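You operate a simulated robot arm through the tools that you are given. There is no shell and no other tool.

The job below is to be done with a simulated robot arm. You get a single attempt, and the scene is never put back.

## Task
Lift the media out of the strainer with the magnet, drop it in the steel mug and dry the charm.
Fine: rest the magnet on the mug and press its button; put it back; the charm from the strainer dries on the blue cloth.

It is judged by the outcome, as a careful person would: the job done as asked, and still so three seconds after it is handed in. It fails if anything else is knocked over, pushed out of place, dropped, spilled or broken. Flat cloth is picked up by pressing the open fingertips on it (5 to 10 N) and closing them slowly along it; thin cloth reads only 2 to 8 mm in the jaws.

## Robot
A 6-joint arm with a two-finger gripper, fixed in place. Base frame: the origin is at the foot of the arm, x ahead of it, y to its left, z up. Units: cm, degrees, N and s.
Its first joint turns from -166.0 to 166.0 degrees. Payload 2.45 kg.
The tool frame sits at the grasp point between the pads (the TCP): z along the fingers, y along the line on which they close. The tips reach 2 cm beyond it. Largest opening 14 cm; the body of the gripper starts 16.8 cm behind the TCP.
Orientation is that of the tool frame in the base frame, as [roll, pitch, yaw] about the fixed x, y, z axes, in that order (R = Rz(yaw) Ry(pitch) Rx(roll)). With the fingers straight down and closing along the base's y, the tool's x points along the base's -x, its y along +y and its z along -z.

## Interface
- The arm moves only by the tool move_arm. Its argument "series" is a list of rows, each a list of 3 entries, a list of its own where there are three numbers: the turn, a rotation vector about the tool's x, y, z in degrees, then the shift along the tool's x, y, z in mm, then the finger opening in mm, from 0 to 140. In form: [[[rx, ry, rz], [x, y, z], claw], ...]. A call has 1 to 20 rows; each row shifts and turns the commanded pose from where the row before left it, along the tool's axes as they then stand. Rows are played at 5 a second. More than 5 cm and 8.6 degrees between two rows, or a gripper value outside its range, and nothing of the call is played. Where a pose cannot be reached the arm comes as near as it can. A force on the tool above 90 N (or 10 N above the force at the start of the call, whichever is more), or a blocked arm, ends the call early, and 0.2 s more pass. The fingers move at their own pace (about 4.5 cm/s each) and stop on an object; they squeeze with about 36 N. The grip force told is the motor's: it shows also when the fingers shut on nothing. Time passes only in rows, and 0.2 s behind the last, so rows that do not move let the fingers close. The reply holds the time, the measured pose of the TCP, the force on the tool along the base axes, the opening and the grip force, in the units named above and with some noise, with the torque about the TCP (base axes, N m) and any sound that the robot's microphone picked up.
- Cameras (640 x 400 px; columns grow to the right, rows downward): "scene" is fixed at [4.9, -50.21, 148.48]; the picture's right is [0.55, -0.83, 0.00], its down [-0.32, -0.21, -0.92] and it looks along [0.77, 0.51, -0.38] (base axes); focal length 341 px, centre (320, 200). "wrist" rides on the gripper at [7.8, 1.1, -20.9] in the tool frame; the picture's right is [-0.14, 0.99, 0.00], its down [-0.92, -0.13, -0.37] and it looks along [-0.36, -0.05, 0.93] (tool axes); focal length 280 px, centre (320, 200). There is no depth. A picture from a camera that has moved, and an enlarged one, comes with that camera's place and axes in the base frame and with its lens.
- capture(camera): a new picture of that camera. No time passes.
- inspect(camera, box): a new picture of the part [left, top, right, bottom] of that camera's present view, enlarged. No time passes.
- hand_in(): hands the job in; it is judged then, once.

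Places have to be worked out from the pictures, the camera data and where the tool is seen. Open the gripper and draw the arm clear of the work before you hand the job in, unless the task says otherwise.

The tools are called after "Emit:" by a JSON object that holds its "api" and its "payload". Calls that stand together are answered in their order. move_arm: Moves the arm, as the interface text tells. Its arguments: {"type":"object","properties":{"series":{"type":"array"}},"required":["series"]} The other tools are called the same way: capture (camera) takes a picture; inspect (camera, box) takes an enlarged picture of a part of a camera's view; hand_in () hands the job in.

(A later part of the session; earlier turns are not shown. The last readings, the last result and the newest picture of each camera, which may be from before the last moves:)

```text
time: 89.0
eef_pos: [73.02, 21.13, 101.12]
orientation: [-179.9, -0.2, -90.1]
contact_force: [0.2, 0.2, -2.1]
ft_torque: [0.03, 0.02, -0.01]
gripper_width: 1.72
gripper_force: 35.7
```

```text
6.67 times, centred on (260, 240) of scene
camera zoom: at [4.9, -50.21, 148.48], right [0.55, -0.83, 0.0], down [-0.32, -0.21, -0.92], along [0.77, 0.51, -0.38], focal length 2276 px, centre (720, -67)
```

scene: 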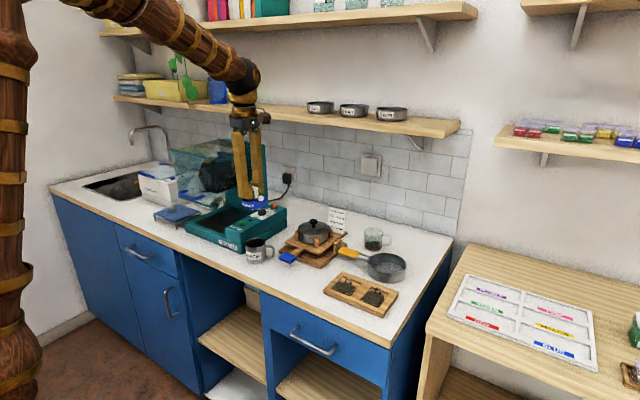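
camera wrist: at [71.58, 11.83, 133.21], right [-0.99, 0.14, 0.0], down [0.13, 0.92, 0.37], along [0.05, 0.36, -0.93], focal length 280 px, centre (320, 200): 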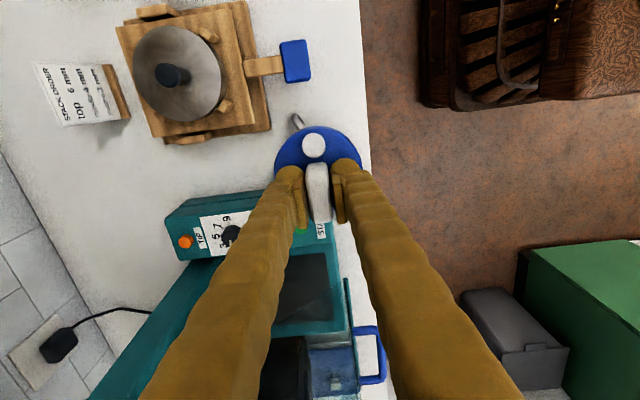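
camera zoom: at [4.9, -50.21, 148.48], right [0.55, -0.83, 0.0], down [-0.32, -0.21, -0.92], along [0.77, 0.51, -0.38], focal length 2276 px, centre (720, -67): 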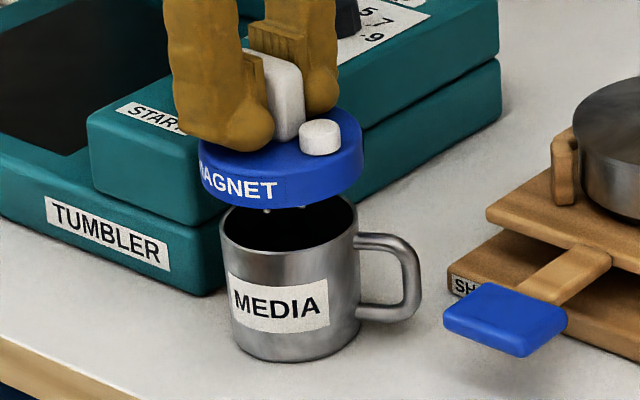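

The disc is well aligned with the mug; by the wrist view it is about 3 mm short in x. I correct and lower 1.5 cm, then check.

Emit:
{"api": "move_arm", "payload": {"series": [[[0, 0, 0], [-1, -3, 0], 10], [[0, 0, 0], [0, 0, 5], 10], [[0, 0, 0], [0, 0, 5], 10], [[0, 0, 0], [0, 0, 5], 10], [[0, 0, 0], [0, 0, 0], 10]]}}

Emit:
{"api": "inspect", "payload": {"camera": "scene", "box": [240, 220, 280, 265]}}

Emit:
{"api": "inspect", "payload": {"camera": "wrist", "box": [240, 60, 400, 220]}}

```text
time: 90.2
eef_pos: [73.34, 21.13, 99.67]
orientation: [-179.9, -0.2, -89.9]
contact_force: [0.8, -0.5, -1.7]
ft_torque: [0.01, 0.02, 0.03]
gripper_width: 1.65
gripper_force: 36.4
```

```text
8.89 times, centred on (260, 242) of scene
camera zoom: at [4.9, -50.21, 148.48], right [0.55, -0.83, 0.0], down [-0.32, -0.21, -0.92], along [0.77, 0.51, -0.38], focal length 3034 px, centre (853, -178)
```

zoom: 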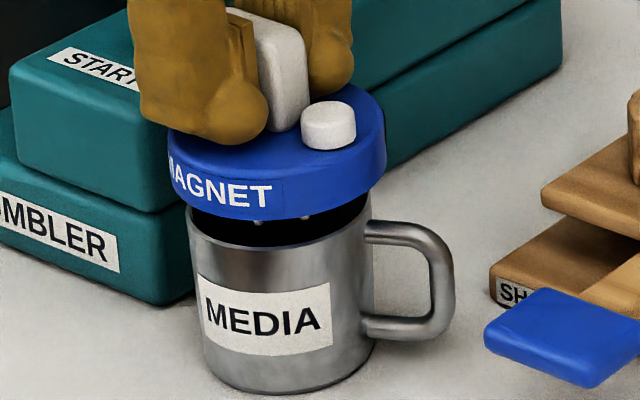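

```text
2.50 times, centred on (320, 140) of wrist
camera zoom: at [72.14, 13.43, 120.6], right [-0.99, 0.14, 0.0], down [0.13, 0.92, 0.37], along [0.05, 0.36, -0.93], focal length 701 px, centre (320, 350)
```

zoom: 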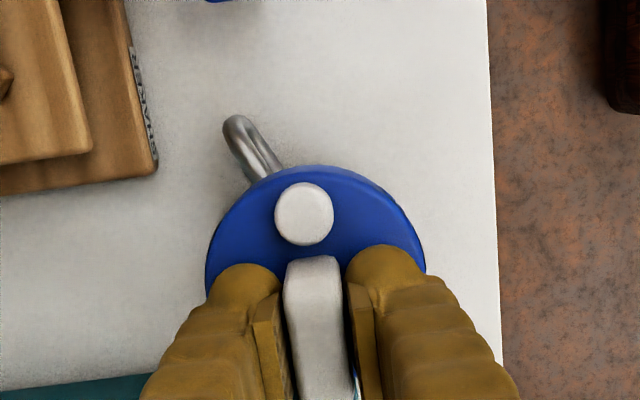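

The disc is concentric with the mug and about 1.2 cm above the rim, with beads just visible over the opening. I lower 0.9 cm, then creep.

Emit:
{"api": "move_arm", "payload": {"series": [[[0, 0, 0], [0, 0, 4], 10], [[0, 0, 0], [0, 0, 3], 10], [[0, 0, 0], [0, 0, 2], 10], [[0, 0, 0], [0, 0, 0], 10]]}}

Emit:
{"api": "inspect", "payload": {"camera": "scene", "box": [240, 220, 280, 265]}}

```text
time: 91.2
eef_pos: [73.46, 21.31, 98.73]
orientation: [180.0, -0.1, -90.1]
contact_force: [0.5, -0.1, -1.8]
ft_torque: [-0.02, -0.01, -0.02]
gripper_width: 1.69
gripper_force: 36.1
```

```text
8.89 times, centred on (260, 242) of scene
camera zoom: at [4.9, -50.21, 148.48], right [0.55, -0.83, 0.0], down [-0.32, -0.21, -0.92], along [0.77, 0.51, -0.38], focal length 3034 px, centre (853, -178)
```

zoom: 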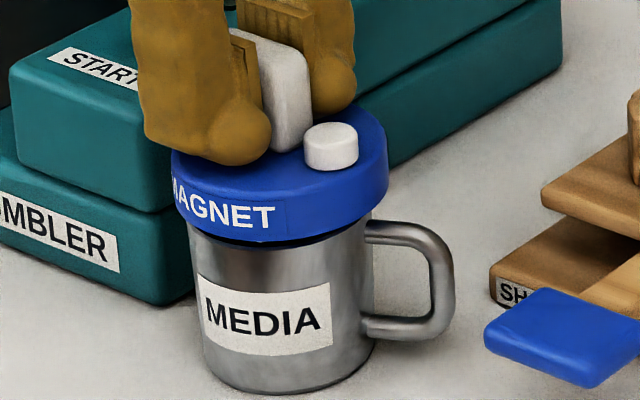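

Nearly on the rim. I creep down in 1 mm steps.

Emit:
{"api": "move_arm", "payload": {"series": [[[0, 0, 0], [0, 0, 1], 10], [[0, 0, 0], [0, 0, 1], 10], [[0, 0, 0], [0, 0, 0], 10]]}}

```text
time: 92.0
eef_pos: [73.64, 21.31, 98.65]
orientation: [180.0, -0.3, -90.0]
contact_force: [0.6, 0.1, -1.6]
ft_torque: [0.02, -0.01, -0.01]
gripper_width: 1.7
gripper_force: 36.5
```

No contact yet; I continue creeping.

Emit:
{"api": "move_arm", "payload": {"series": [[[0, 0, 0], [0, 0, 1], 10], [[0, 0, 0], [0, 0, 1], 10], [[0, 0, 0], [0, 0, 0], 10]]}}

Emit:
{"api": "inspect", "payload": {"camera": "scene", "box": [240, 220, 280, 265]}}

```text
time: 92.8
eef_pos: [73.64, 21.21, 98.41]
orientation: [-180.0, -0.2, -90.0]
contact_force: [0.3, -0.2, -1.5]
ft_torque: [0.02, 0.01, -0.01]
gripper_width: 1.68
gripper_force: 36.1
```

```text
8.89 times, centred on (260, 242) of scene
camera zoom: at [4.9, -50.21, 148.48], right [0.55, -0.83, 0.0], down [-0.32, -0.21, -0.92], along [0.77, 0.51, -0.38], focal length 3034 px, centre (853, -178)
```

zoom: 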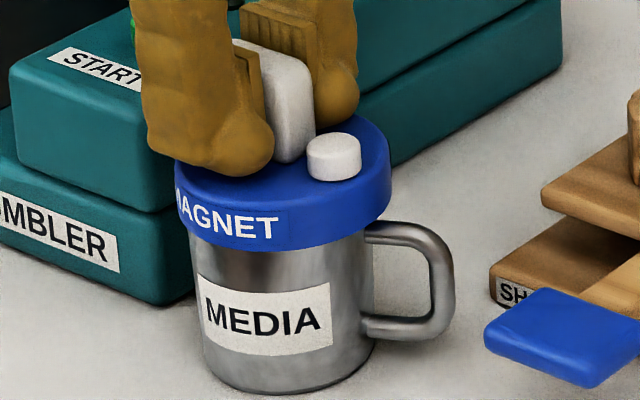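

It is almost touching. Two more millimetre steps.

Emit:
{"api": "move_arm", "payload": {"series": [[[0, 0, 0], [0, 0, 1], 10], [[0, 0, 0], [0, 0, 0], 10]]}}

```text
time: 93.4
eef_pos: [73.57, 21.27, 98.2]
orientation: [-179.8, -0.2, -90.1]
contact_force: [-0.3, 0.8, -0.4]
ft_torque: [0.03, 0.03, -0.02]
gripper_width: 1.69
gripper_force: 35.4
```

The weight is starting to come off the arm, so it is just touching. One last small step.

Emit:
{"api": "move_arm", "payload": {"series": [[[0, 0, 0], [0, 0, 0.6], 10], [[0, 0, 0], [0, 0, 0], 10]]}}

Emit:
{"api": "inspect", "payload": {"camera": "scene", "box": [240, 220, 280, 265]}}

```text
time: 94.0
eef_pos: [73.51, 21.17, 98.2]
orientation: [-179.9, -0.3, -90.1]
contact_force: [0.0, 3.9, 5.8]
ft_torque: [0.15, -0.01, 0.03]
gripper_width: 1.68
gripper_force: 36.1
```

```text
8.89 times, centred on (260, 242) of scene
camera zoom: at [4.9, -50.21, 148.48], right [0.55, -0.83, 0.0], down [-0.32, -0.21, -0.92], along [0.77, 0.51, -0.38], focal length 3034 px, centre (853, -178)
```

zoom: 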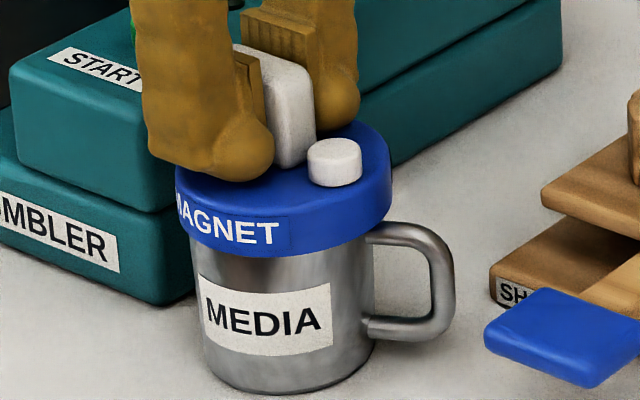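

The magnet rests on the mug rim. I open the fingers gradually and rise clear.

Emit:
{"api": "move_arm", "payload": {"series": [[[0, 0, 0], [0, 0, -0.3], 20], [[0, 0, 0], [0, 0, 0], 28], [[0, 0, 0], [0, 0, 0], 40], [[0, 0, 0], [0, 0, 0], 45], [[0, 0, 0], [0, 0, -10], 45], [[0, 0, 0], [0, 0, -25], 45], [[0, 0, 0], [0, 0, -25], 45], [[0, 0, 0], [0, 0, 0], 45]]}}

Emit:
{"api": "inspect", "payload": {"camera": "scene", "box": [230, 210, 290, 270]}}

Emit:
{"api": "inspect", "payload": {"camera": "wrist", "box": [240, 80, 400, 220]}}

```text
time: 95.8
eef_pos: [73.49, 21.36, 104.25]
orientation: [-180.0, -0.2, -90.0]
contact_force: [0.2, -0.4, 0.3]
ft_torque: [-0.03, -0.05, 0.0]
gripper_width: 4.49
gripper_force: 0.0
```

```text
6.67 times, centred on (260, 240) of scene
camera zoom: at [4.9, -50.21, 148.48], right [0.55, -0.83, 0.0], down [-0.32, -0.21, -0.92], along [0.77, 0.51, -0.38], focal length 2276 px, centre (720, -67)
```

zoom: 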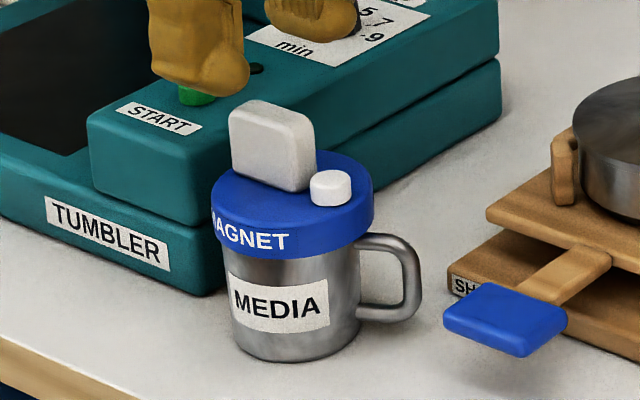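

```text
2.86 times, centred on (320, 150) of wrist
camera zoom: at [72.22, 13.67, 125.09], right [-0.99, 0.14, 0.0], down [0.13, 0.92, 0.37], along [0.05, 0.36, -0.93], focal length 801 px, centre (320, 343)
```

zoom: 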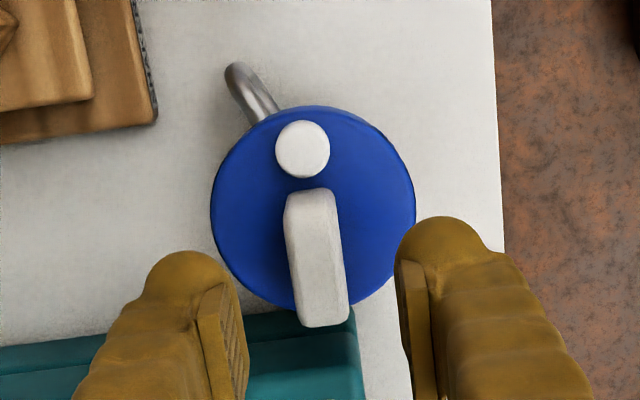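

The magnet sits squarely on the mug; the button is at about (73.4,17.35), top z≈97, inside the rim. I close the fingers, move over the button (kept clear of the block), and lower to just above it.

Emit:
{"api": "move_arm", "payload": {"series": [[[0, 0, 0], [0, 0, -10], 20], [[0, 0, 0], [25, 0, 0], 0], [[0, 0, 0], [22, 0, 0], 0], [[0, 0, 0], [0, 0, 0], 0], [[0, 0, 0], [0, 0, 20], 0], [[0, 0, 0], [0, 0, 20], 0], [[0, 0, 0], [0, 0, 5], 0], [[0, 0, 0], [0, 0, 0], 0]]}}

Emit:
{"api": "inspect", "payload": {"camera": "scene", "box": [230, 210, 290, 270]}}

Emit:
{"api": "inspect", "payload": {"camera": "wrist", "box": [240, 110, 400, 250]}}

```text
time: 97.6
eef_pos: [73.47, 16.5, 100.66]
orientation: [-179.9, -0.3, -90.0]
contact_force: [-0.3, -0.3, -0.5]
ft_torque: [0.02, 0.01, -0.02]
gripper_width: 0.0
gripper_force: 29.4
```

```text
6.67 times, centred on (260, 240) of scene
camera zoom: at [4.9, -50.21, 148.48], right [0.55, -0.83, 0.0], down [-0.32, -0.21, -0.92], along [0.77, 0.51, -0.38], focal length 2276 px, centre (720, -67)
```

zoom: 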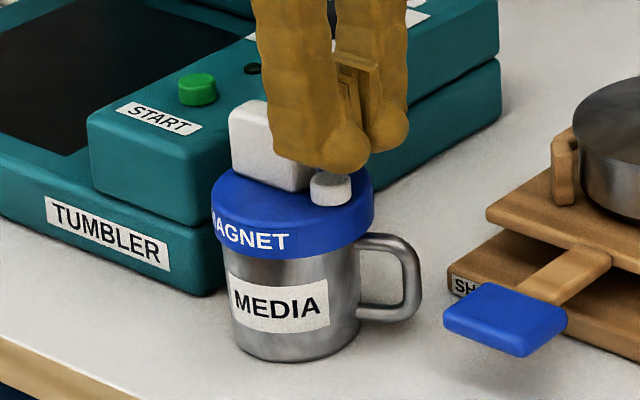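

```text
2.86 times, centred on (320, 180) of wrist
camera zoom: at [72.3, 8.77, 121.58], right [-0.99, 0.14, 0.0], down [0.13, 0.92, 0.37], along [0.05, 0.36, -0.93], focal length 801 px, centre (320, 257)
```

zoom: 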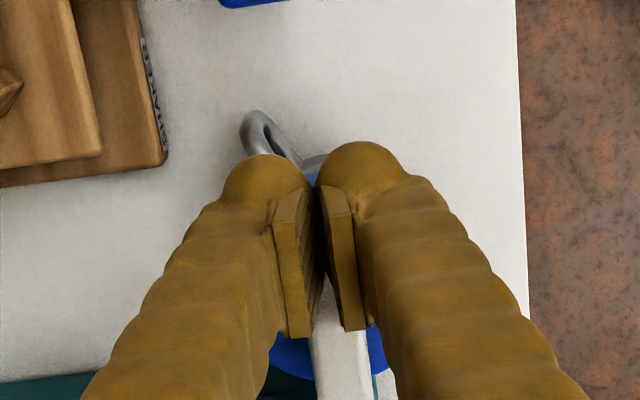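

The closed tips are about 1.5 cm above the button. I creep down until it clicks.

Emit:
{"api": "move_arm", "payload": {"series": [[[0, 0, 0], [0, 0, 4], 0], [[0, 0, 0], [0, 0, 4], 0], [[0, 0, 0], [0, 0, 3], 0], [[0, 0, 0], [0, 0, 2], 0], [[0, 0, 0], [0, 0, 2], 0], [[0, 0, 0], [0, 0, 0], 0]]}}

Emit:
{"api": "inspect", "payload": {"camera": "scene", "box": [230, 210, 290, 270]}}

```text
time: 99.0
eef_pos: [73.51, 16.47, 99.2]
orientation: [-180.0, -0.2, -90.0]
contact_force: [0.0, 0.5, -0.2]
ft_torque: [-0.04, -0.02, 0.01]
gripper_width: 0.01
gripper_force: 28.9
```

```text
6.67 times, centred on (260, 240) of scene
camera zoom: at [4.9, -50.21, 148.48], right [0.55, -0.83, 0.0], down [-0.32, -0.21, -0.92], along [0.77, 0.51, -0.38], focal length 2276 px, centre (720, -67)
```

zoom: 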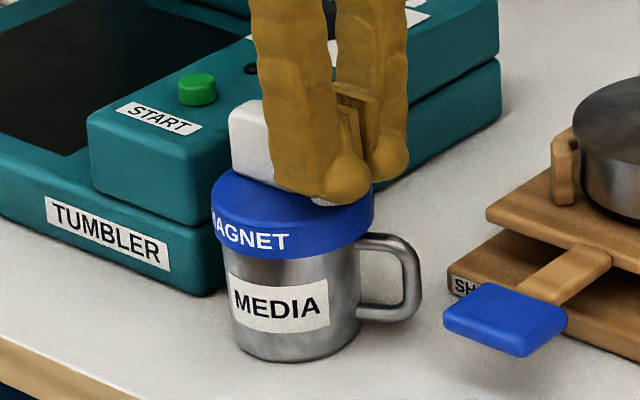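

No click yet, tips just at the button. I go down in 1 mm steps.

Emit:
{"api": "move_arm", "payload": {"series": [[[0, 0, 0], [0, 0, 1], 0], [[0, 0, 0], [0, 0, 1], 0], [[0, 0, 0], [0, 0, 1], 0], [[0, 0, 0], [0, 0, 1], 0], [[0, 0, 0], [0, 0, 0], 0]]}}

Emit:
{"api": "inspect", "payload": {"camera": "scene", "box": [230, 210, 290, 270]}}

```text
time: 100.2
eef_pos: [73.61, 16.55, 98.79]
orientation: [-179.8, -0.2, -90.0]
contact_force: [0.3, -0.2, 0.9]
ft_torque: [0.02, -0.01, -0.02]
gripper_width: 0.62
gripper_force: 29.4
```

```text
6.67 times, centred on (260, 240) of scene
camera zoom: at [4.9, -50.21, 148.48], right [0.55, -0.83, 0.0], down [-0.32, -0.21, -0.92], along [0.77, 0.51, -0.38], focal length 2276 px, centre (720, -67)
```

zoom: 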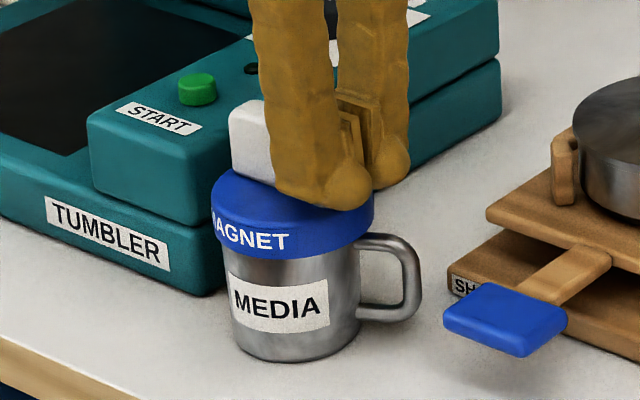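

The two rounded tips straddled the button and were pushed apart without a click. I raise, tilt the tool 40° so a single fingertip's end is lowest and clear of the block, and shift so that one tip is over the button.

Emit:
{"api": "move_arm", "payload": {"series": [[[0, 0, 0], [0, 0, -25], 0], [[0, 0, 0], [0, 0, -25], 0], [[0, -8, 0], [0, 0, 0], 0], [[0, -8, 0], [0, 0, 0], 0], [[0, -8, 0], [0, 0, 0], 0], [[0, -8, 0], [0, 0, 0], 0], [[0, -8, 0], [0, 0, 0], 0], [[0, 0, 0], [-9.2, -12, 7.7], 0], [[0, 0, 0], [0, 0, 0], 0], [[0, 0, 0], [0, 0, 0], 0]]}}

Emit:
{"api": "inspect", "payload": {"camera": "scene", "box": [230, 200, 290, 270]}}

Emit:
{"api": "capture", "payload": {"camera": "wrist"}}

Emit:
{"api": "inspect", "payload": {"camera": "wrist", "box": [240, 80, 400, 220]}}

```text
time: 102.4
eef_pos: [74.79, 17.78, 103.82]
orientation: [-179.8, 39.8, -89.9]
contact_force: [-0.4, 0.1, 0.6]
ft_torque: [-0.01, -0.03, 0.02]
gripper_width: 0.01
gripper_force: 29.7
```

```text
5.71 times, centred on (260, 235) of scene
camera zoom: at [4.9, -50.21, 148.48], right [0.55, -0.83, 0.0], down [-0.32, -0.21, -0.92], along [0.77, 0.51, -0.38], focal length 1950 px, centre (663, 0)
```

zoom: 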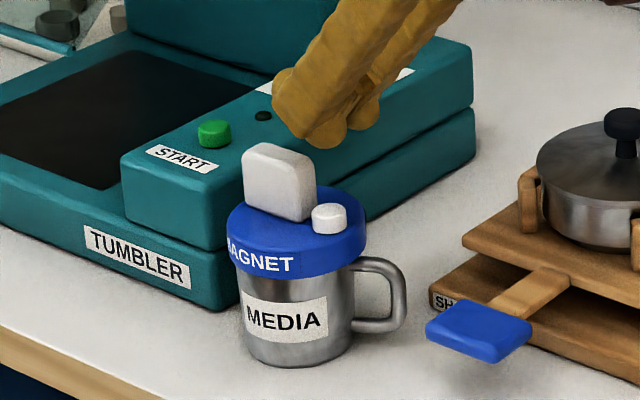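

```text
taken
camera wrist: at [73.54, -1.65, 114.78], right [-0.99, 0.11, 0.09], down [0.13, 0.47, 0.87], along [0.05, 0.88, -0.48], focal length 280 px, centre (320, 200)
```

wrist: 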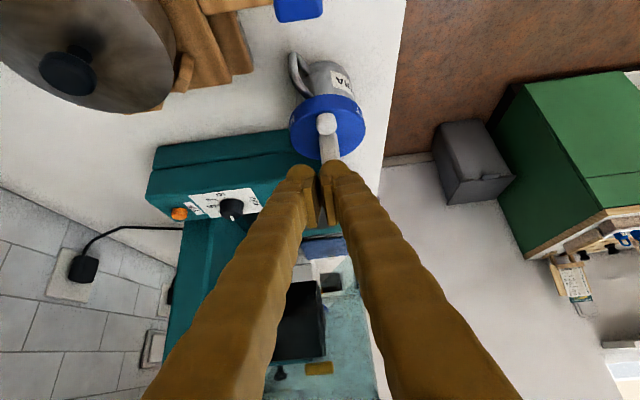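

```text
2.86 times, centred on (320, 150) of wrist
camera zoom: at [73.54, -1.65, 114.78], right [-0.99, 0.11, 0.09], down [0.13, 0.47, 0.87], along [0.05, 0.88, -0.48], focal length 801 px, centre (320, 343)
```

zoom: 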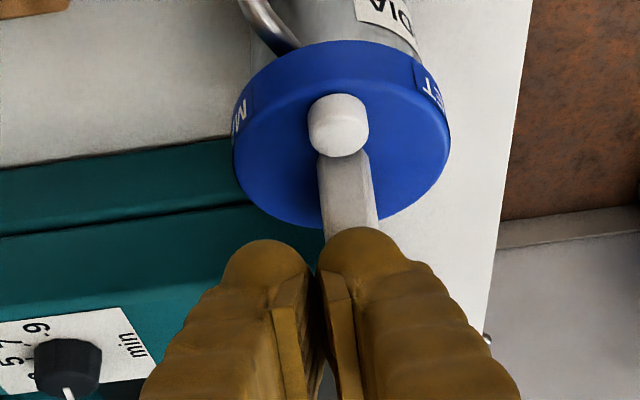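

One fingertip is now nearly over the button, but clearance over the block would be slim, so I tilt 8° more, shift 2–3 mm, and lower to just above the button.

Emit:
{"api": "move_arm", "payload": {"series": [[[0, -8, 0], [0, -2.5, 0], 0], [[0, 0, 0], [0, 0, 0], 0], [[0, 0, 0], [11.9, 0, 10.7], 0], [[0, 0, 0], [7.4, 0, 6.7], 0], [[0, 0, 0], [0, 0, 0], 0]]}}

Emit:
{"api": "inspect", "payload": {"camera": "scene", "box": [235, 205, 285, 265]}}

Emit:
{"api": "inspect", "payload": {"camera": "wrist", "box": [260, 100, 380, 200]}}

```text
time: 103.6
eef_pos: [74.96, 17.72, 101.26]
orientation: [-179.9, 47.8, -89.9]
contact_force: [0.1, 0.7, 0.1]
ft_torque: [0.03, -0.02, -0.01]
gripper_width: 0.01
gripper_force: 29.8
```

```text
6.67 times, centred on (260, 235) of scene
camera zoom: at [4.9, -50.21, 148.48], right [0.55, -0.83, 0.0], down [-0.32, -0.21, -0.92], along [0.77, 0.51, -0.38], focal length 2276 px, centre (720, -33)
```

zoom: 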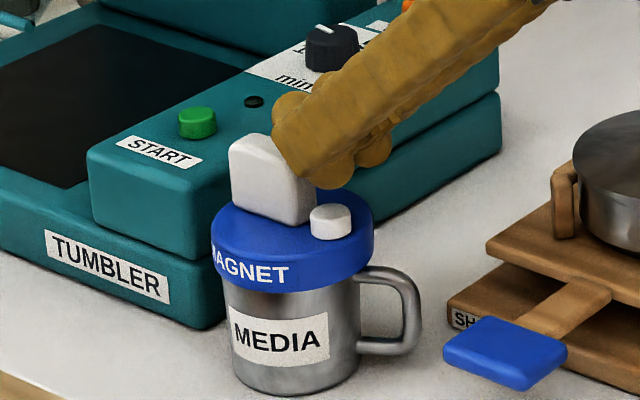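

```text
4.00 times, centred on (320, 150) of wrist
camera zoom: at [73.71, -3.04, 109.37], right [-0.99, 0.09, 0.1], down [0.13, 0.35, 0.93], along [0.05, 0.93, -0.35], focal length 1122 px, centre (320, 400)
```

zoom: 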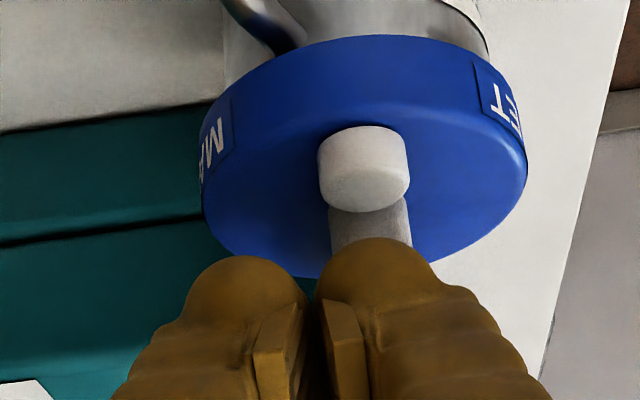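

The tip lines up with the button (x 73.5 vs 73.45). I lower 1 cm, then creep until it clicks.

Emit:
{"api": "move_arm", "payload": {"series": [[[0, 0, 0], [3.7, 0, 3.35], 0], [[0, 0, 0], [3, 0, 2.7], 0], [[0, 0, 0], [0, 0, 0], 0]]}}

Emit:
{"api": "inspect", "payload": {"camera": "scene", "box": [240, 215, 280, 255]}}

Emit:
{"api": "inspect", "payload": {"camera": "wrist", "box": [260, 100, 380, 200]}}

```text
time: 104.4
eef_pos: [74.92, 17.75, 100.14]
orientation: [-179.9, 47.8, -89.8]
contact_force: [0.5, -3.2, 10.9]
ft_torque: [0.16, 0.12, 0.06]
gripper_width: 0.0
gripper_force: 29.2
```

```text
10.00 times, centred on (260, 235) of scene
camera zoom: at [4.9, -50.21, 148.48], right [0.55, -0.83, 0.0], down [-0.32, -0.21, -0.92], along [0.77, 0.51, -0.38], focal length 3413 px, centre (920, -150)
```

zoom: 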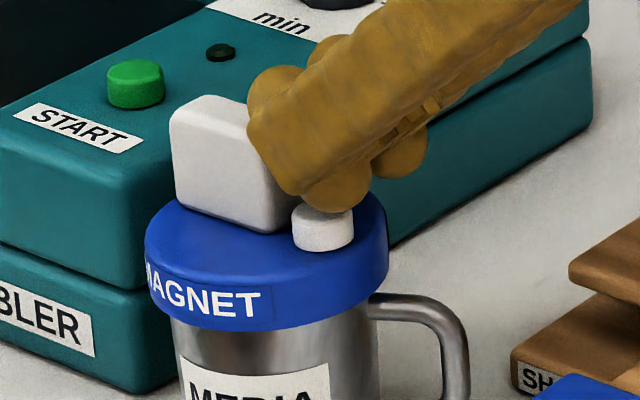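

```text
4.00 times, centred on (320, 150) of wrist
camera zoom: at [73.7, -2.95, 108.38], right [-0.99, 0.09, 0.1], down [0.13, 0.35, 0.93], along [0.05, 0.93, -0.35], focal length 1122 px, centre (320, 400)
```

zoom: 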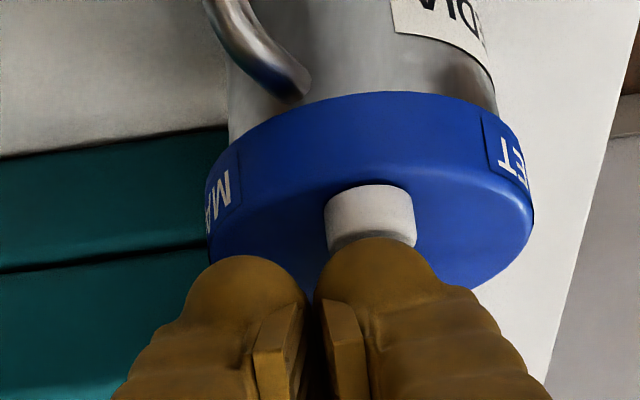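

The fingertip's end face touched the block's edge before the button (11 N, no click). I back up and shift 5 mm to −y so the tip presses the outer part of the button.

Emit:
{"api": "move_arm", "payload": {"series": [[[0, 0, 0], [-3, 0, -2.7], 0], [[0, 0, 0], [3.35, 0, -3.7], 0], [[0, 0, 0], [0, 0, 0], 0], [[0, 0, 0], [1.5, 0, 1.35], 0], [[0, 0, 0], [1.5, 0, 1.35], 0], [[0, 0, 0], [0, 0, 0], 0]]}}

Emit:
{"api": "inspect", "payload": {"camera": "scene", "box": [240, 215, 280, 255]}}

Emit:
{"api": "inspect", "payload": {"camera": "wrist", "box": [260, 100, 380, 200]}}

```text
time: 105.8
eef_pos: [74.9, 17.25, 100.37]
orientation: [-180.0, 47.8, -90.0]
contact_force: [0.9, 0.5, 0.8]
ft_torque: [0.01, 0.02, 0.01]
gripper_width: 0.01
gripper_force: 29.5
```

```text
10.00 times, centred on (260, 235) of scene
camera zoom: at [4.9, -50.21, 148.48], right [0.55, -0.83, 0.0], down [-0.32, -0.21, -0.92], along [0.77, 0.51, -0.38], focal length 3413 px, centre (920, -150)
```

zoom: 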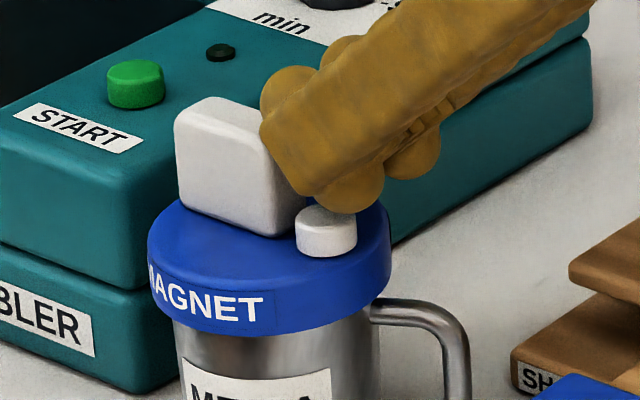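

```text
4.00 times, centred on (320, 150) of wrist
camera zoom: at [73.68, -3.53, 108.52], right [-0.99, 0.09, 0.1], down [0.13, 0.35, 0.93], along [0.05, 0.93, -0.35], focal length 1122 px, centre (320, 400)
```

zoom: 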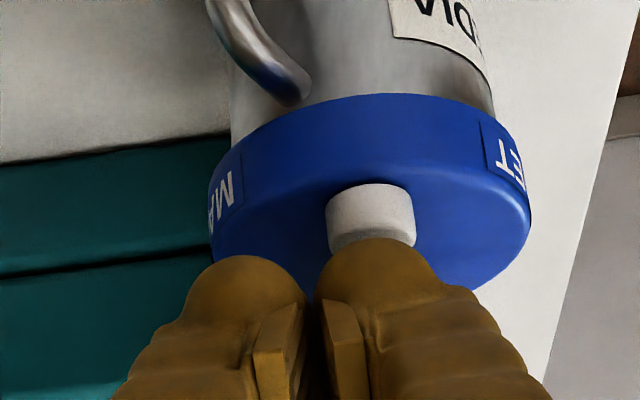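

Free again, and the tip is over the button's outer part. I creep down.

Emit:
{"api": "move_arm", "payload": {"series": [[[0, 0, 0], [1.5, 0, 1.35], 0], [[0, 0, 0], [1.5, 0, 1.35], 0], [[0, 0, 0], [0.8, 0, 0.7], 0], [[0, 0, 0], [0, 0, 0], 0]]}}

Emit:
{"api": "inspect", "payload": {"camera": "scene", "box": [240, 215, 280, 255]}}

```text
time: 106.8
eef_pos: [75.05, 17.23, 99.84]
orientation: [-179.9, 47.7, -90.0]
contact_force: [-0.5, -1.2, 2.1]
ft_torque: [0.03, 0.01, -0.02]
gripper_width: 0.0
gripper_force: 29.4
```

```text
10.00 times, centred on (260, 235) of scene
camera zoom: at [4.9, -50.21, 148.48], right [0.55, -0.83, 0.0], down [-0.32, -0.21, -0.92], along [0.77, 0.51, -0.38], focal length 3413 px, centre (920, -150)
```

zoom: 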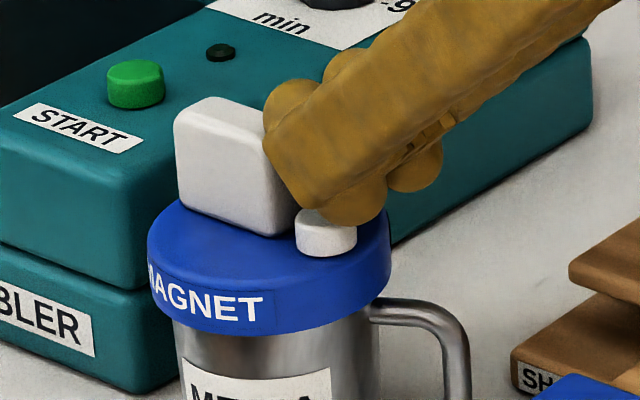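

It seems the flat fingertip edge meets the block again. I raise, tilt 8° more, shift to −x and −y so only the tip's lower edge meets the button, and look.

Emit:
{"api": "move_arm", "payload": {"series": [[[0, 0, 0], [-7.4, 0, -6.7], 0], [[0, -8, 0], [0, 0, 0], 0], [[0, 0, 0], [5, 8, -7.5], 0], [[0, 0, 0], [0, 0, 0], 0], [[0, 0, 0], [6, 0, 4], 0], [[0, 0, 0], [0, 0, 0], 0]]}}

Emit:
{"api": "inspect", "payload": {"camera": "scene", "box": [240, 215, 280, 255]}}

Emit:
{"api": "inspect", "payload": {"camera": "wrist", "box": [260, 80, 380, 190]}}

```text
time: 108.2
eef_pos: [74.15, 16.37, 99.92]
orientation: [-179.9, 55.8, -89.9]
contact_force: [-0.8, 0.3, 0.2]
ft_torque: [0.01, -0.01, -0.01]
gripper_width: 0.02
gripper_force: 29.5
```

```text
10.00 times, centred on (260, 235) of scene
camera zoom: at [4.9, -50.21, 148.48], right [0.55, -0.83, 0.0], down [-0.32, -0.21, -0.92], along [0.77, 0.51, -0.38], focal length 3413 px, centre (920, -150)
```

zoom: 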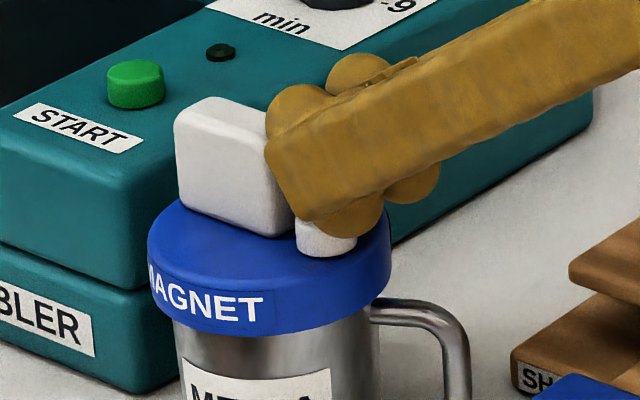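

```text
3.64 times, centred on (320, 135) of wrist
camera zoom: at [72.95, -5.3, 105.24], right [-0.99, 0.08, 0.11], down [0.13, 0.21, 0.97], along [0.05, 0.97, -0.22], focal length 1020 px, centre (320, 436)
```

zoom: 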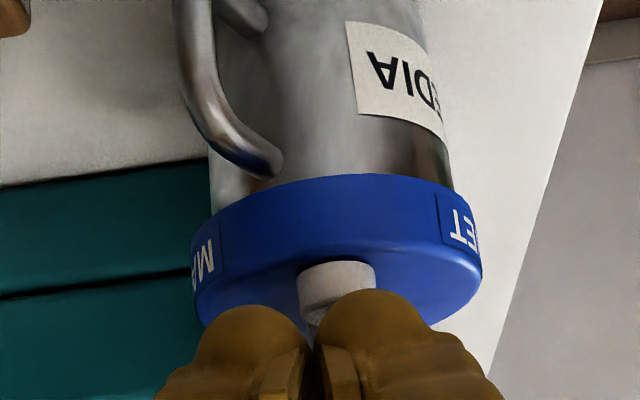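

No contact yet at this height. I creep down in 1 mm steps.

Emit:
{"api": "move_arm", "payload": {"series": [[[0, 0, 0], [1.65, 0, 1.1], 0], [[0, 0, 0], [1.65, 0, 1.1], 0], [[0, 0, 0], [0.83, 0, 0.56], 0], [[0, 0, 0], [0.83, 0, 0.56], 0], [[0, 0, 0], [0, 0, 0], 0]]}}

Emit:
{"api": "inspect", "payload": {"camera": "scene", "box": [240, 215, 280, 255]}}

```text
time: 109.4
eef_pos: [74.08, 16.31, 99.55]
orientation: [-179.9, 55.8, -89.9]
contact_force: [0.1, 0.0, -1.4]
ft_torque: [0.0, -0.02, 0.03]
gripper_width: 0.01
gripper_force: 29.4
```

```text
10.00 times, centred on (260, 235) of scene
camera zoom: at [4.9, -50.21, 148.48], right [0.55, -0.83, 0.0], down [-0.32, -0.21, -0.92], along [0.77, 0.51, -0.38], focal length 3413 px, centre (920, -150)
```

zoom: 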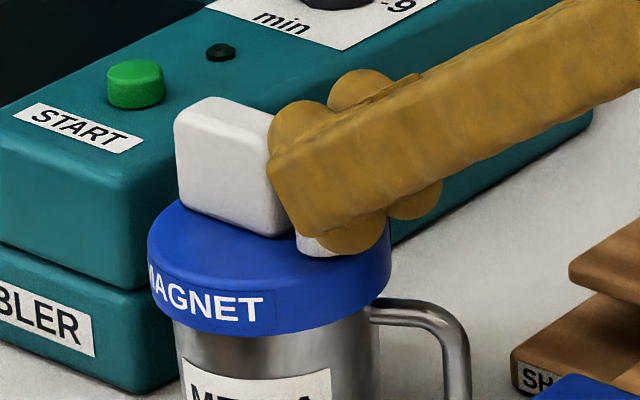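

Still free. I continue down a few more millimetres.

Emit:
{"api": "move_arm", "payload": {"series": [[[0, 0, 0], [0.83, 0, 0.56], 0], [[0, 0, 0], [0.83, 0, 0.56], 0], [[0, 0, 0], [0.83, 0, 0.56], 0], [[0, 0, 0], [0, 0, 0], 0]]}}

Emit:
{"api": "inspect", "payload": {"camera": "wrist", "box": [260, 80, 380, 190]}}

```text
time: 110.4
eef_pos: [74.2, 16.37, 99.24]
orientation: [-179.9, 55.7, -89.9]
contact_force: [0.7, 0.0, 1.0]
ft_torque: [-0.01, 0.02, 0.02]
gripper_width: 0.0
gripper_force: 29.5
```

```text
3.64 times, centred on (320, 135) of wrist
camera zoom: at [72.98, -5.33, 104.47], right [-0.99, 0.08, 0.11], down [0.13, 0.21, 0.97], along [0.05, 0.97, -0.22], focal length 1020 px, centre (320, 436)
```

zoom: 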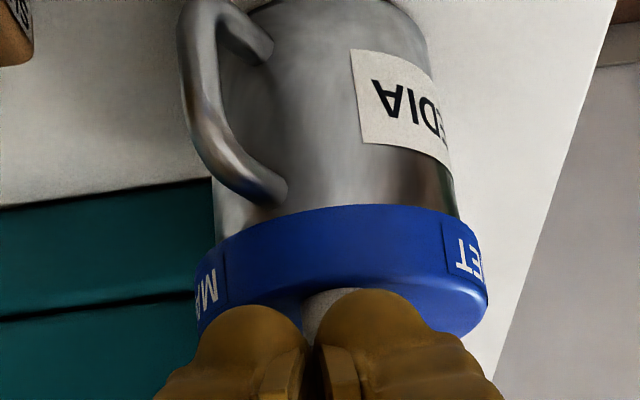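

Still no click or clear contact. I continue with millimetre steps.

Emit:
{"api": "move_arm", "payload": {"series": [[[0, 0, 0], [0.83, 0, 0.56], 0], [[0, 0, 0], [0.83, 0, 0.56], 0], [[0, 0, 0], [0, 0, 0], 0]]}}

Emit:
{"api": "inspect", "payload": {"camera": "scene", "box": [240, 215, 280, 255]}}

```text
time: 111.2
eef_pos: [74.11, 16.29, 98.96]
orientation: [-179.9, 55.8, -89.9]
contact_force: [0.5, -0.2, 1.3]
ft_torque: [0.0, 0.0, 0.0]
gripper_width: 0.0
gripper_force: 29.7
heard: click
```

```text
10.00 times, centred on (260, 235) of scene
camera zoom: at [4.9, -50.21, 148.48], right [0.55, -0.83, 0.0], down [-0.32, -0.21, -0.92], along [0.77, 0.51, -0.38], focal length 3413 px, centre (920, -150)
```

zoom: 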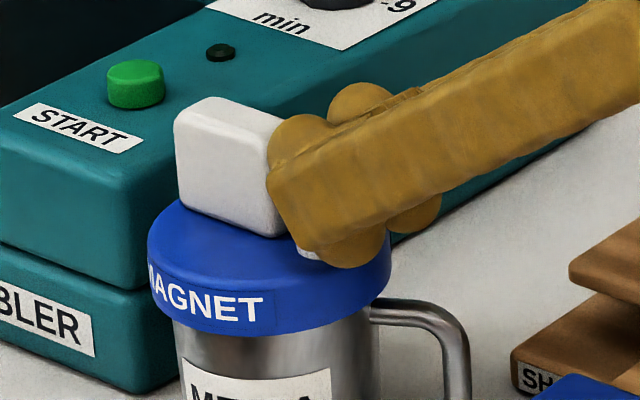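

Click: the button is pressed. I hold it a moment so the beads fall into the mug, then back off.

Emit:
{"api": "move_arm", "payload": {"series": [[[0, 0, 0], [0, 0, 0], 0], [[0, 0, 0], [0, 0, 0], 0], [[0, 0, 0], [0, 0, 0], 0], [[0, 0, 0], [0, 0, 0], 0], [[0, 0, 0], [0, 0, 0], 0], [[0, 0, 0], [0, 0, 0], 0], [[0, 0, 0], [0, 0, 0], 0], [[0, 0, 0], [0, 0, 0], 0]]}}

Emit:
{"api": "inspect", "payload": {"camera": "scene", "box": [230, 215, 290, 275]}}

```text
time: 113.0
eef_pos: [74.12, 16.46, 99.02]
orientation: [-180.0, 55.9, -89.9]
contact_force: [0.3, -0.9, 0.7]
ft_torque: [0.0, 0.03, -0.01]
gripper_width: 0.01
gripper_force: 29.6
```

```text
6.67 times, centred on (260, 245) of scene
camera zoom: at [4.9, -50.21, 148.48], right [0.55, -0.83, 0.0], down [-0.32, -0.21, -0.92], along [0.77, 0.51, -0.38], focal length 2276 px, centre (720, -100)
```

zoom: 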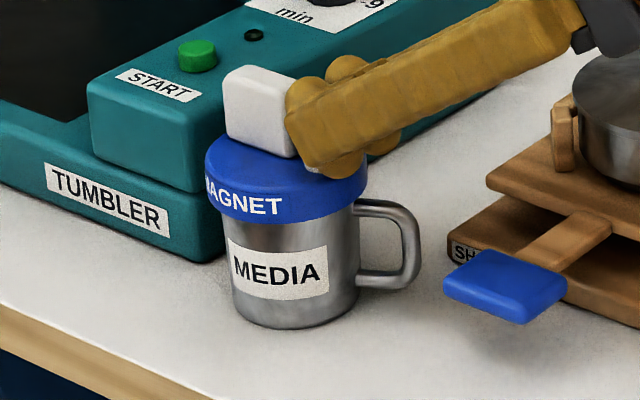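

I back off upward, straighten the tool, and turn it back so the fingers close along y for the return grip.

Emit:
{"api": "move_arm", "payload": {"series": [[[0, 0, 0], [-8, 0, -5.5], 0], [[0, 0, 0], [-25, 0, -17], 0], [[0, 0, 0], [-33, 0, -22], 0], [[0, 8, 0], [0, 0, 0], 0], [[0, 8, 0], [0, 0, 0], 0], [[0, 8, 0], [0, 0, 0], 0], [[0, 8, 0], [0, 0, 0], 0], [[0, 8, 0], [0, 0, 0], 0], [[0, 8, 0], [0, 0, 0], 0], [[0, 8, 0], [0, 0, 0], 0], [[0, 0, 0], [0, 0, -20], 40], [[0, 0, 0], [0, 0, 0], 40]]}}

Emit:
{"api": "inspect", "payload": {"camera": "scene", "box": [230, 215, 290, 275]}}

Emit:
{"api": "inspect", "payload": {"camera": "scene", "box": [362, 250, 412, 285]}}

```text
time: 115.6
eef_pos: [74.28, 16.23, 109.01]
orientation: [-179.9, -0.2, -90.0]
contact_force: [-0.3, -0.2, -0.3]
ft_torque: [-0.01, 0.0, -0.02]
gripper_width: 4.0
gripper_force: 0.0
```

```text
6.67 times, centred on (260, 245) of scene
camera zoom: at [4.9, -50.21, 148.48], right [0.55, -0.83, 0.0], down [-0.32, -0.21, -0.92], along [0.77, 0.51, -0.38], focal length 2276 px, centre (720, -100)
```

zoom: 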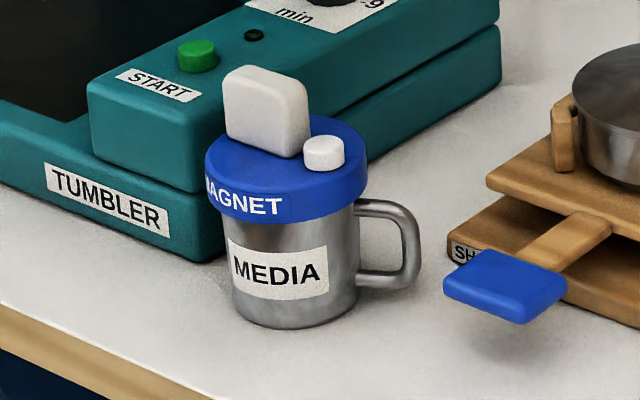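

```text
11.43 times, centred on (387, 268) of scene
camera zoom: at [4.9, -50.21, 148.48], right [0.55, -0.83, 0.0], down [-0.32, -0.21, -0.92], along [0.77, 0.51, -0.38], focal length 3901 px, centre (-446, -571)
```

zoom: 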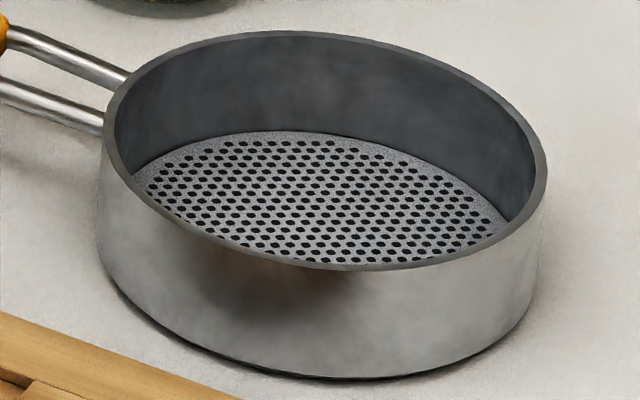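

The magnet still sits on the mug and no beads lie on the counter. I turn the fingers back to close along y, tilt 8° as before, and move above the block.

Emit:
{"api": "move_arm", "payload": {"series": [[[0, 0, 7.5], [0, 0, 0], 54], [[0, 0, 7.5], [0, 0, 0], 54], [[0, 0, 7.5], [0, 0, 0], 54], [[0, 0, 7.5], [0, 0, 0], 54], [[0, 0, 7.5], [0, 0, 0], 54], [[0, 0, 7.5], [0, 0, 0], 54], [[0, 0, 7.5], [0, 0, 0], 54], [[0, 0, 7.5], [0, 0, 0], 54], [[0, 0, 7.5], [0, 0, 0], 54], [[0, 0, 7.5], [0, 0, 0], 54], [[0, 0, 7.5], [0, 0, 0], 54], [[0, 0, 7.5], [0, 0, 0], 54], [[0, -8, 0], [8, 30, 0], 54], [[0, 0, 0], [0, 18, 0], 54], [[0, 0, 0], [0, 0, 0], 54], [[0, 0, 0], [0, 0, 0], 54]]}}

Emit:
{"api": "capture", "payload": {"camera": "wrist"}}

Emit:
{"api": "inspect", "payload": {"camera": "wrist", "box": [240, 80, 400, 220]}}

Emit:
{"api": "inspect", "payload": {"camera": "scene", "box": [230, 200, 290, 270]}}

```text
time: 119.0
eef_pos: [73.43, 20.99, 109.25]
orientation: [-179.8, 8.1, -180.0]
contact_force: [0.6, 0.4, -0.7]
ft_torque: [-0.03, 0.01, 0.0]
gripper_width: 5.4
gripper_force: 0.1
```

```text
taken
camera wrist: at [62.62, 22.14, 128.63], right [0.14, 0.99, 0.02], down [0.86, -0.13, 0.49], along [0.49, -0.05, -0.87], focal length 280 px, centre (320, 200)
```

wrist: 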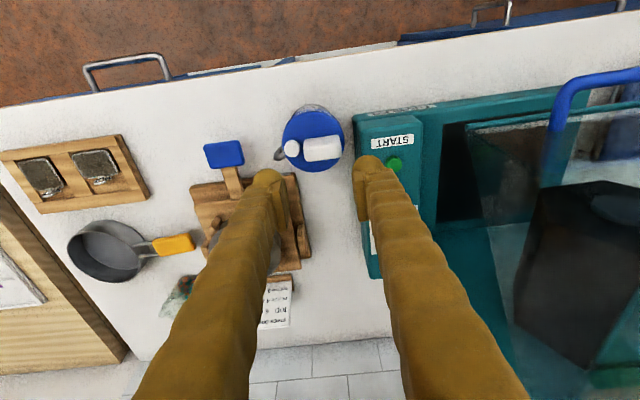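

```text
2.86 times, centred on (320, 150) of wrist
camera zoom: at [62.62, 22.14, 128.63], right [0.14, 0.99, 0.02], down [0.86, -0.13, 0.49], along [0.49, -0.05, -0.87], focal length 801 px, centre (320, 343)
```

zoom: 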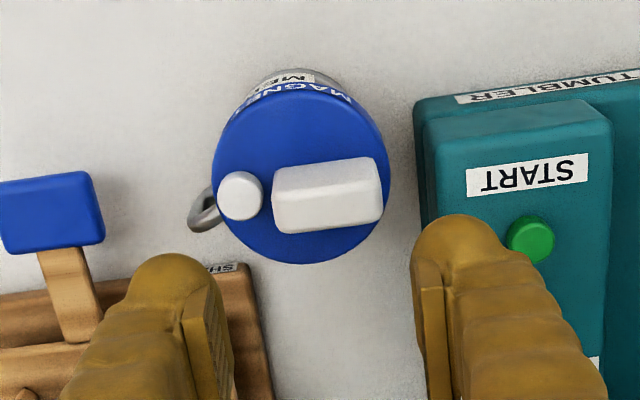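

```text
5.71 times, centred on (260, 235) of scene
camera zoom: at [4.9, -50.21, 148.48], right [0.55, -0.83, 0.0], down [-0.32, -0.21, -0.92], along [0.77, 0.51, -0.38], focal length 1950 px, centre (663, 0)
```

zoom: 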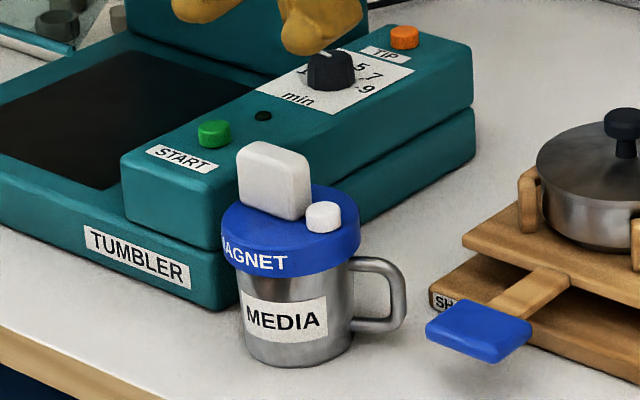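

The block is at about (73.5,21.6). I shift 5 mm +y and lower to ~2 cm above grip height, then check.

Emit:
{"api": "move_arm", "payload": {"series": [[[0, 0, 0], [0, 5.5, 0], 52], [[0, 0, 0], [4.2, 0, 29.7], 52], [[0, 0, 0], [4.2, 0, 29.7], 52], [[0, 0, 0], [2.8, 0, 19.8], 52], [[0, 0, 0], [0, 0, 0], 52]]}}

Emit:
{"api": "inspect", "payload": {"camera": "wrist", "box": [240, 110, 400, 230]}}

Emit:
{"api": "inspect", "payload": {"camera": "scene", "box": [235, 205, 285, 265]}}

```text
time: 120.2
eef_pos: [73.48, 21.75, 100.87]
orientation: [-179.8, 8.1, -179.9]
contact_force: [-0.2, -0.7, 0.0]
ft_torque: [0.0, -0.03, -0.02]
gripper_width: 5.21
gripper_force: 0.1
```

```text
3.33 times, centred on (320, 170) of wrist
camera zoom: at [62.69, 22.84, 120.42], right [0.14, 0.99, 0.02], down [0.86, -0.13, 0.49], along [0.49, -0.05, -0.87], focal length 935 px, centre (320, 300)
```

zoom: 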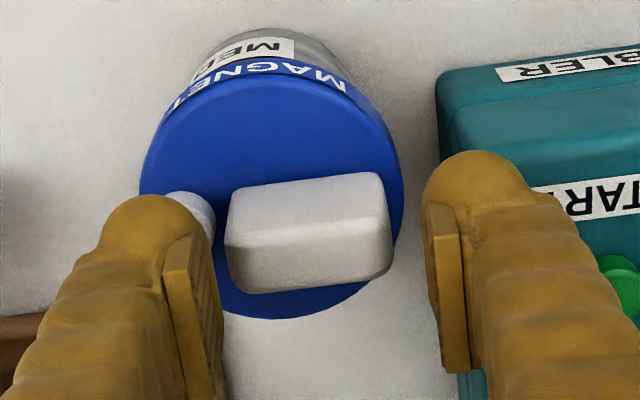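

```text
6.67 times, centred on (260, 235) of scene
camera zoom: at [4.9, -50.21, 148.48], right [0.55, -0.83, 0.0], down [-0.32, -0.21, -0.92], along [0.77, 0.51, -0.38], focal length 2276 px, centre (720, -33)
```

zoom: 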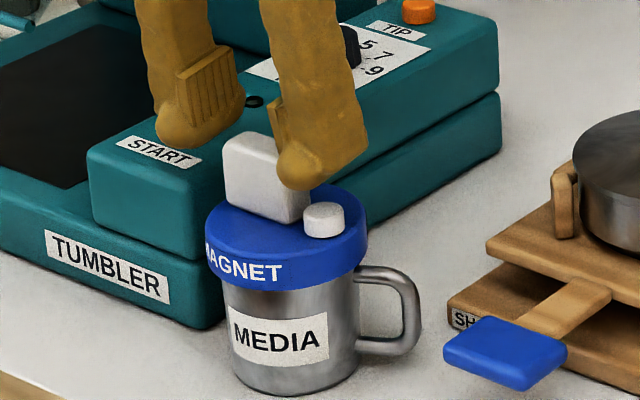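

The block is 3 mm to −y of centre. I correct, lower 1.7 cm and check before closing.

Emit:
{"api": "move_arm", "payload": {"series": [[[0, 0, 0], [0, -3, 0], 52], [[0, 0, 0], [1.1, 0, 8], 52], [[0, 0, 0], [0.8, 0, 6], 52], [[0, 0, 0], [0.4, 0, 3], 52], [[0, 0, 0], [0, 0, 0], 52]]}}

Emit:
{"api": "inspect", "payload": {"camera": "wrist", "box": [240, 110, 400, 230]}}

Emit:
{"api": "inspect", "payload": {"camera": "scene", "box": [235, 205, 285, 265]}}

```text
time: 121.4
eef_pos: [73.24, 21.51, 99.2]
orientation: [-179.7, 8.0, -179.9]
contact_force: [-0.2, 0.0, -0.3]
ft_torque: [0.02, 0.01, 0.02]
gripper_width: 5.2
gripper_force: 0.1
```

```text
3.33 times, centred on (320, 170) of wrist
camera zoom: at [62.47, 22.58, 118.78], right [0.14, 0.99, 0.02], down [0.86, -0.13, 0.49], along [0.49, -0.05, -0.87], focal length 935 px, centre (320, 300)
```

zoom: 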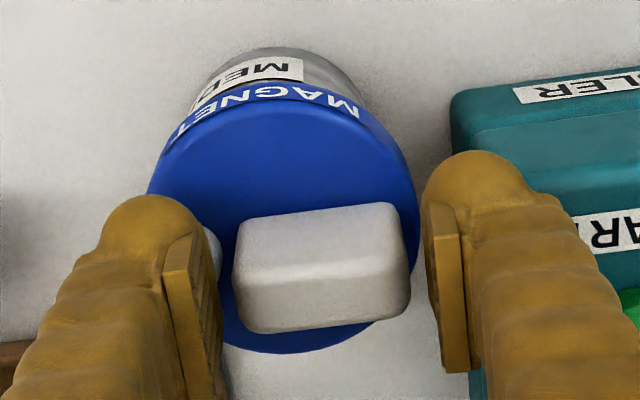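

```text
6.67 times, centred on (260, 235) of scene
camera zoom: at [4.9, -50.21, 148.48], right [0.55, -0.83, 0.0], down [-0.32, -0.21, -0.92], along [0.77, 0.51, -0.38], focal length 2276 px, centre (720, -33)
```

zoom: 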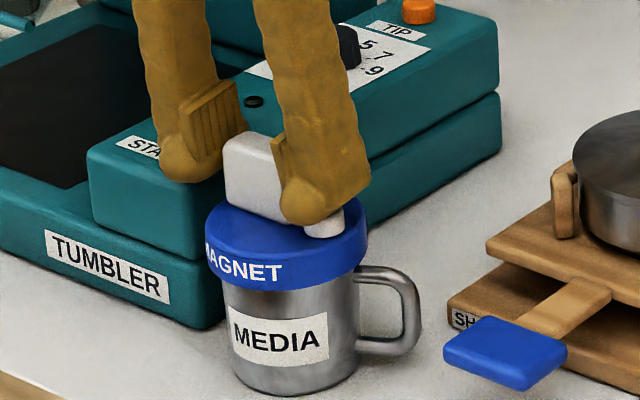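

The block is centred between the pads. I close the grip.

Emit:
{"api": "move_arm", "payload": {"series": [[[0, 0, 0], [0, 0, 0], 46], [[0, 0, 0], [0, 0, 0], 40], [[0, 0, 0], [0, 0, 0], 32], [[0, 0, 0], [0, 0, 0], 30], [[0, 0, 0], [0, 0, 0], 30]]}}

Emit:
{"api": "inspect", "payload": {"camera": "wrist", "box": [240, 110, 400, 230]}}

Emit:
{"api": "inspect", "payload": {"camera": "scene", "box": [235, 205, 285, 265]}}

```text
time: 122.6
eef_pos: [73.3, 21.47, 99.3]
orientation: [-179.8, 8.2, -179.9]
contact_force: [0.6, 0.4, -0.1]
ft_torque: [-0.02, 0.01, 0.0]
gripper_width: 4.18
gripper_force: 35.9
```

```text
3.33 times, centred on (320, 170) of wrist
camera zoom: at [62.47, 22.57, 118.78], right [0.14, 0.99, 0.02], down [0.86, -0.13, 0.49], along [0.49, -0.05, -0.87], focal length 935 px, centre (320, 300)
```

zoom: 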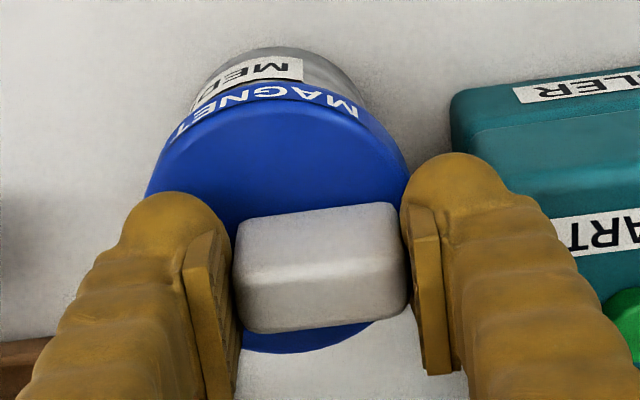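

```text
6.67 times, centred on (260, 235) of scene
camera zoom: at [4.9, -50.21, 148.48], right [0.55, -0.83, 0.0], down [-0.32, -0.21, -0.92], along [0.77, 0.51, -0.38], focal length 2276 px, centre (720, -33)
```

zoom: 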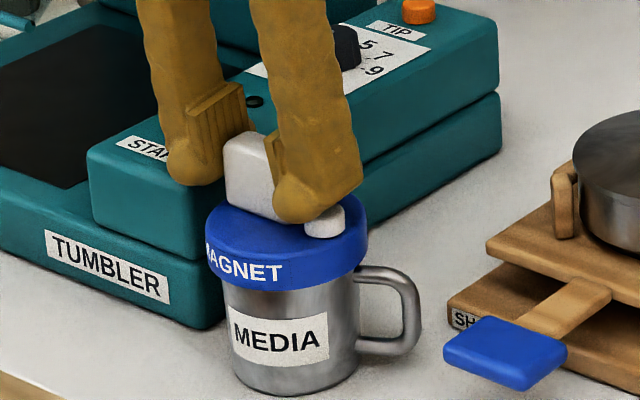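

Gripped. I lift slowly, first 4 mm, to see whether the steel mug comes along.

Emit:
{"api": "move_arm", "payload": {"series": [[[0, 0, 0], [-0.3, 0, -2], 30], [[0, 0, 0], [-0.3, 0, -2], 30], [[0, 0, 0], [0, 0, 0], 30]]}}

Emit:
{"api": "inspect", "payload": {"camera": "scene", "box": [240, 225, 280, 265]}}

```text
time: 123.4
eef_pos: [73.44, 21.35, 99.81]
orientation: [-179.8, 8.1, -179.9]
contact_force: [-0.1, 0.4, -1.8]
ft_torque: [0.04, 0.03, 0.01]
gripper_width: 4.16
gripper_force: 36.2
```

```text
10.00 times, centred on (260, 245) of scene
camera zoom: at [4.9, -50.21, 148.48], right [0.55, -0.83, 0.0], down [-0.32, -0.21, -0.92], along [0.77, 0.51, -0.38], focal length 3413 px, centre (920, -250)
```

zoom: 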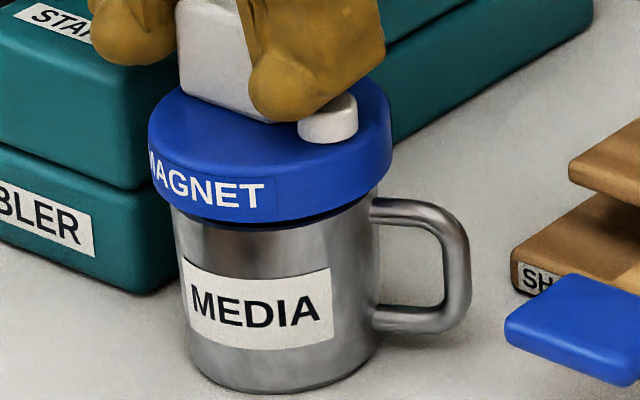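

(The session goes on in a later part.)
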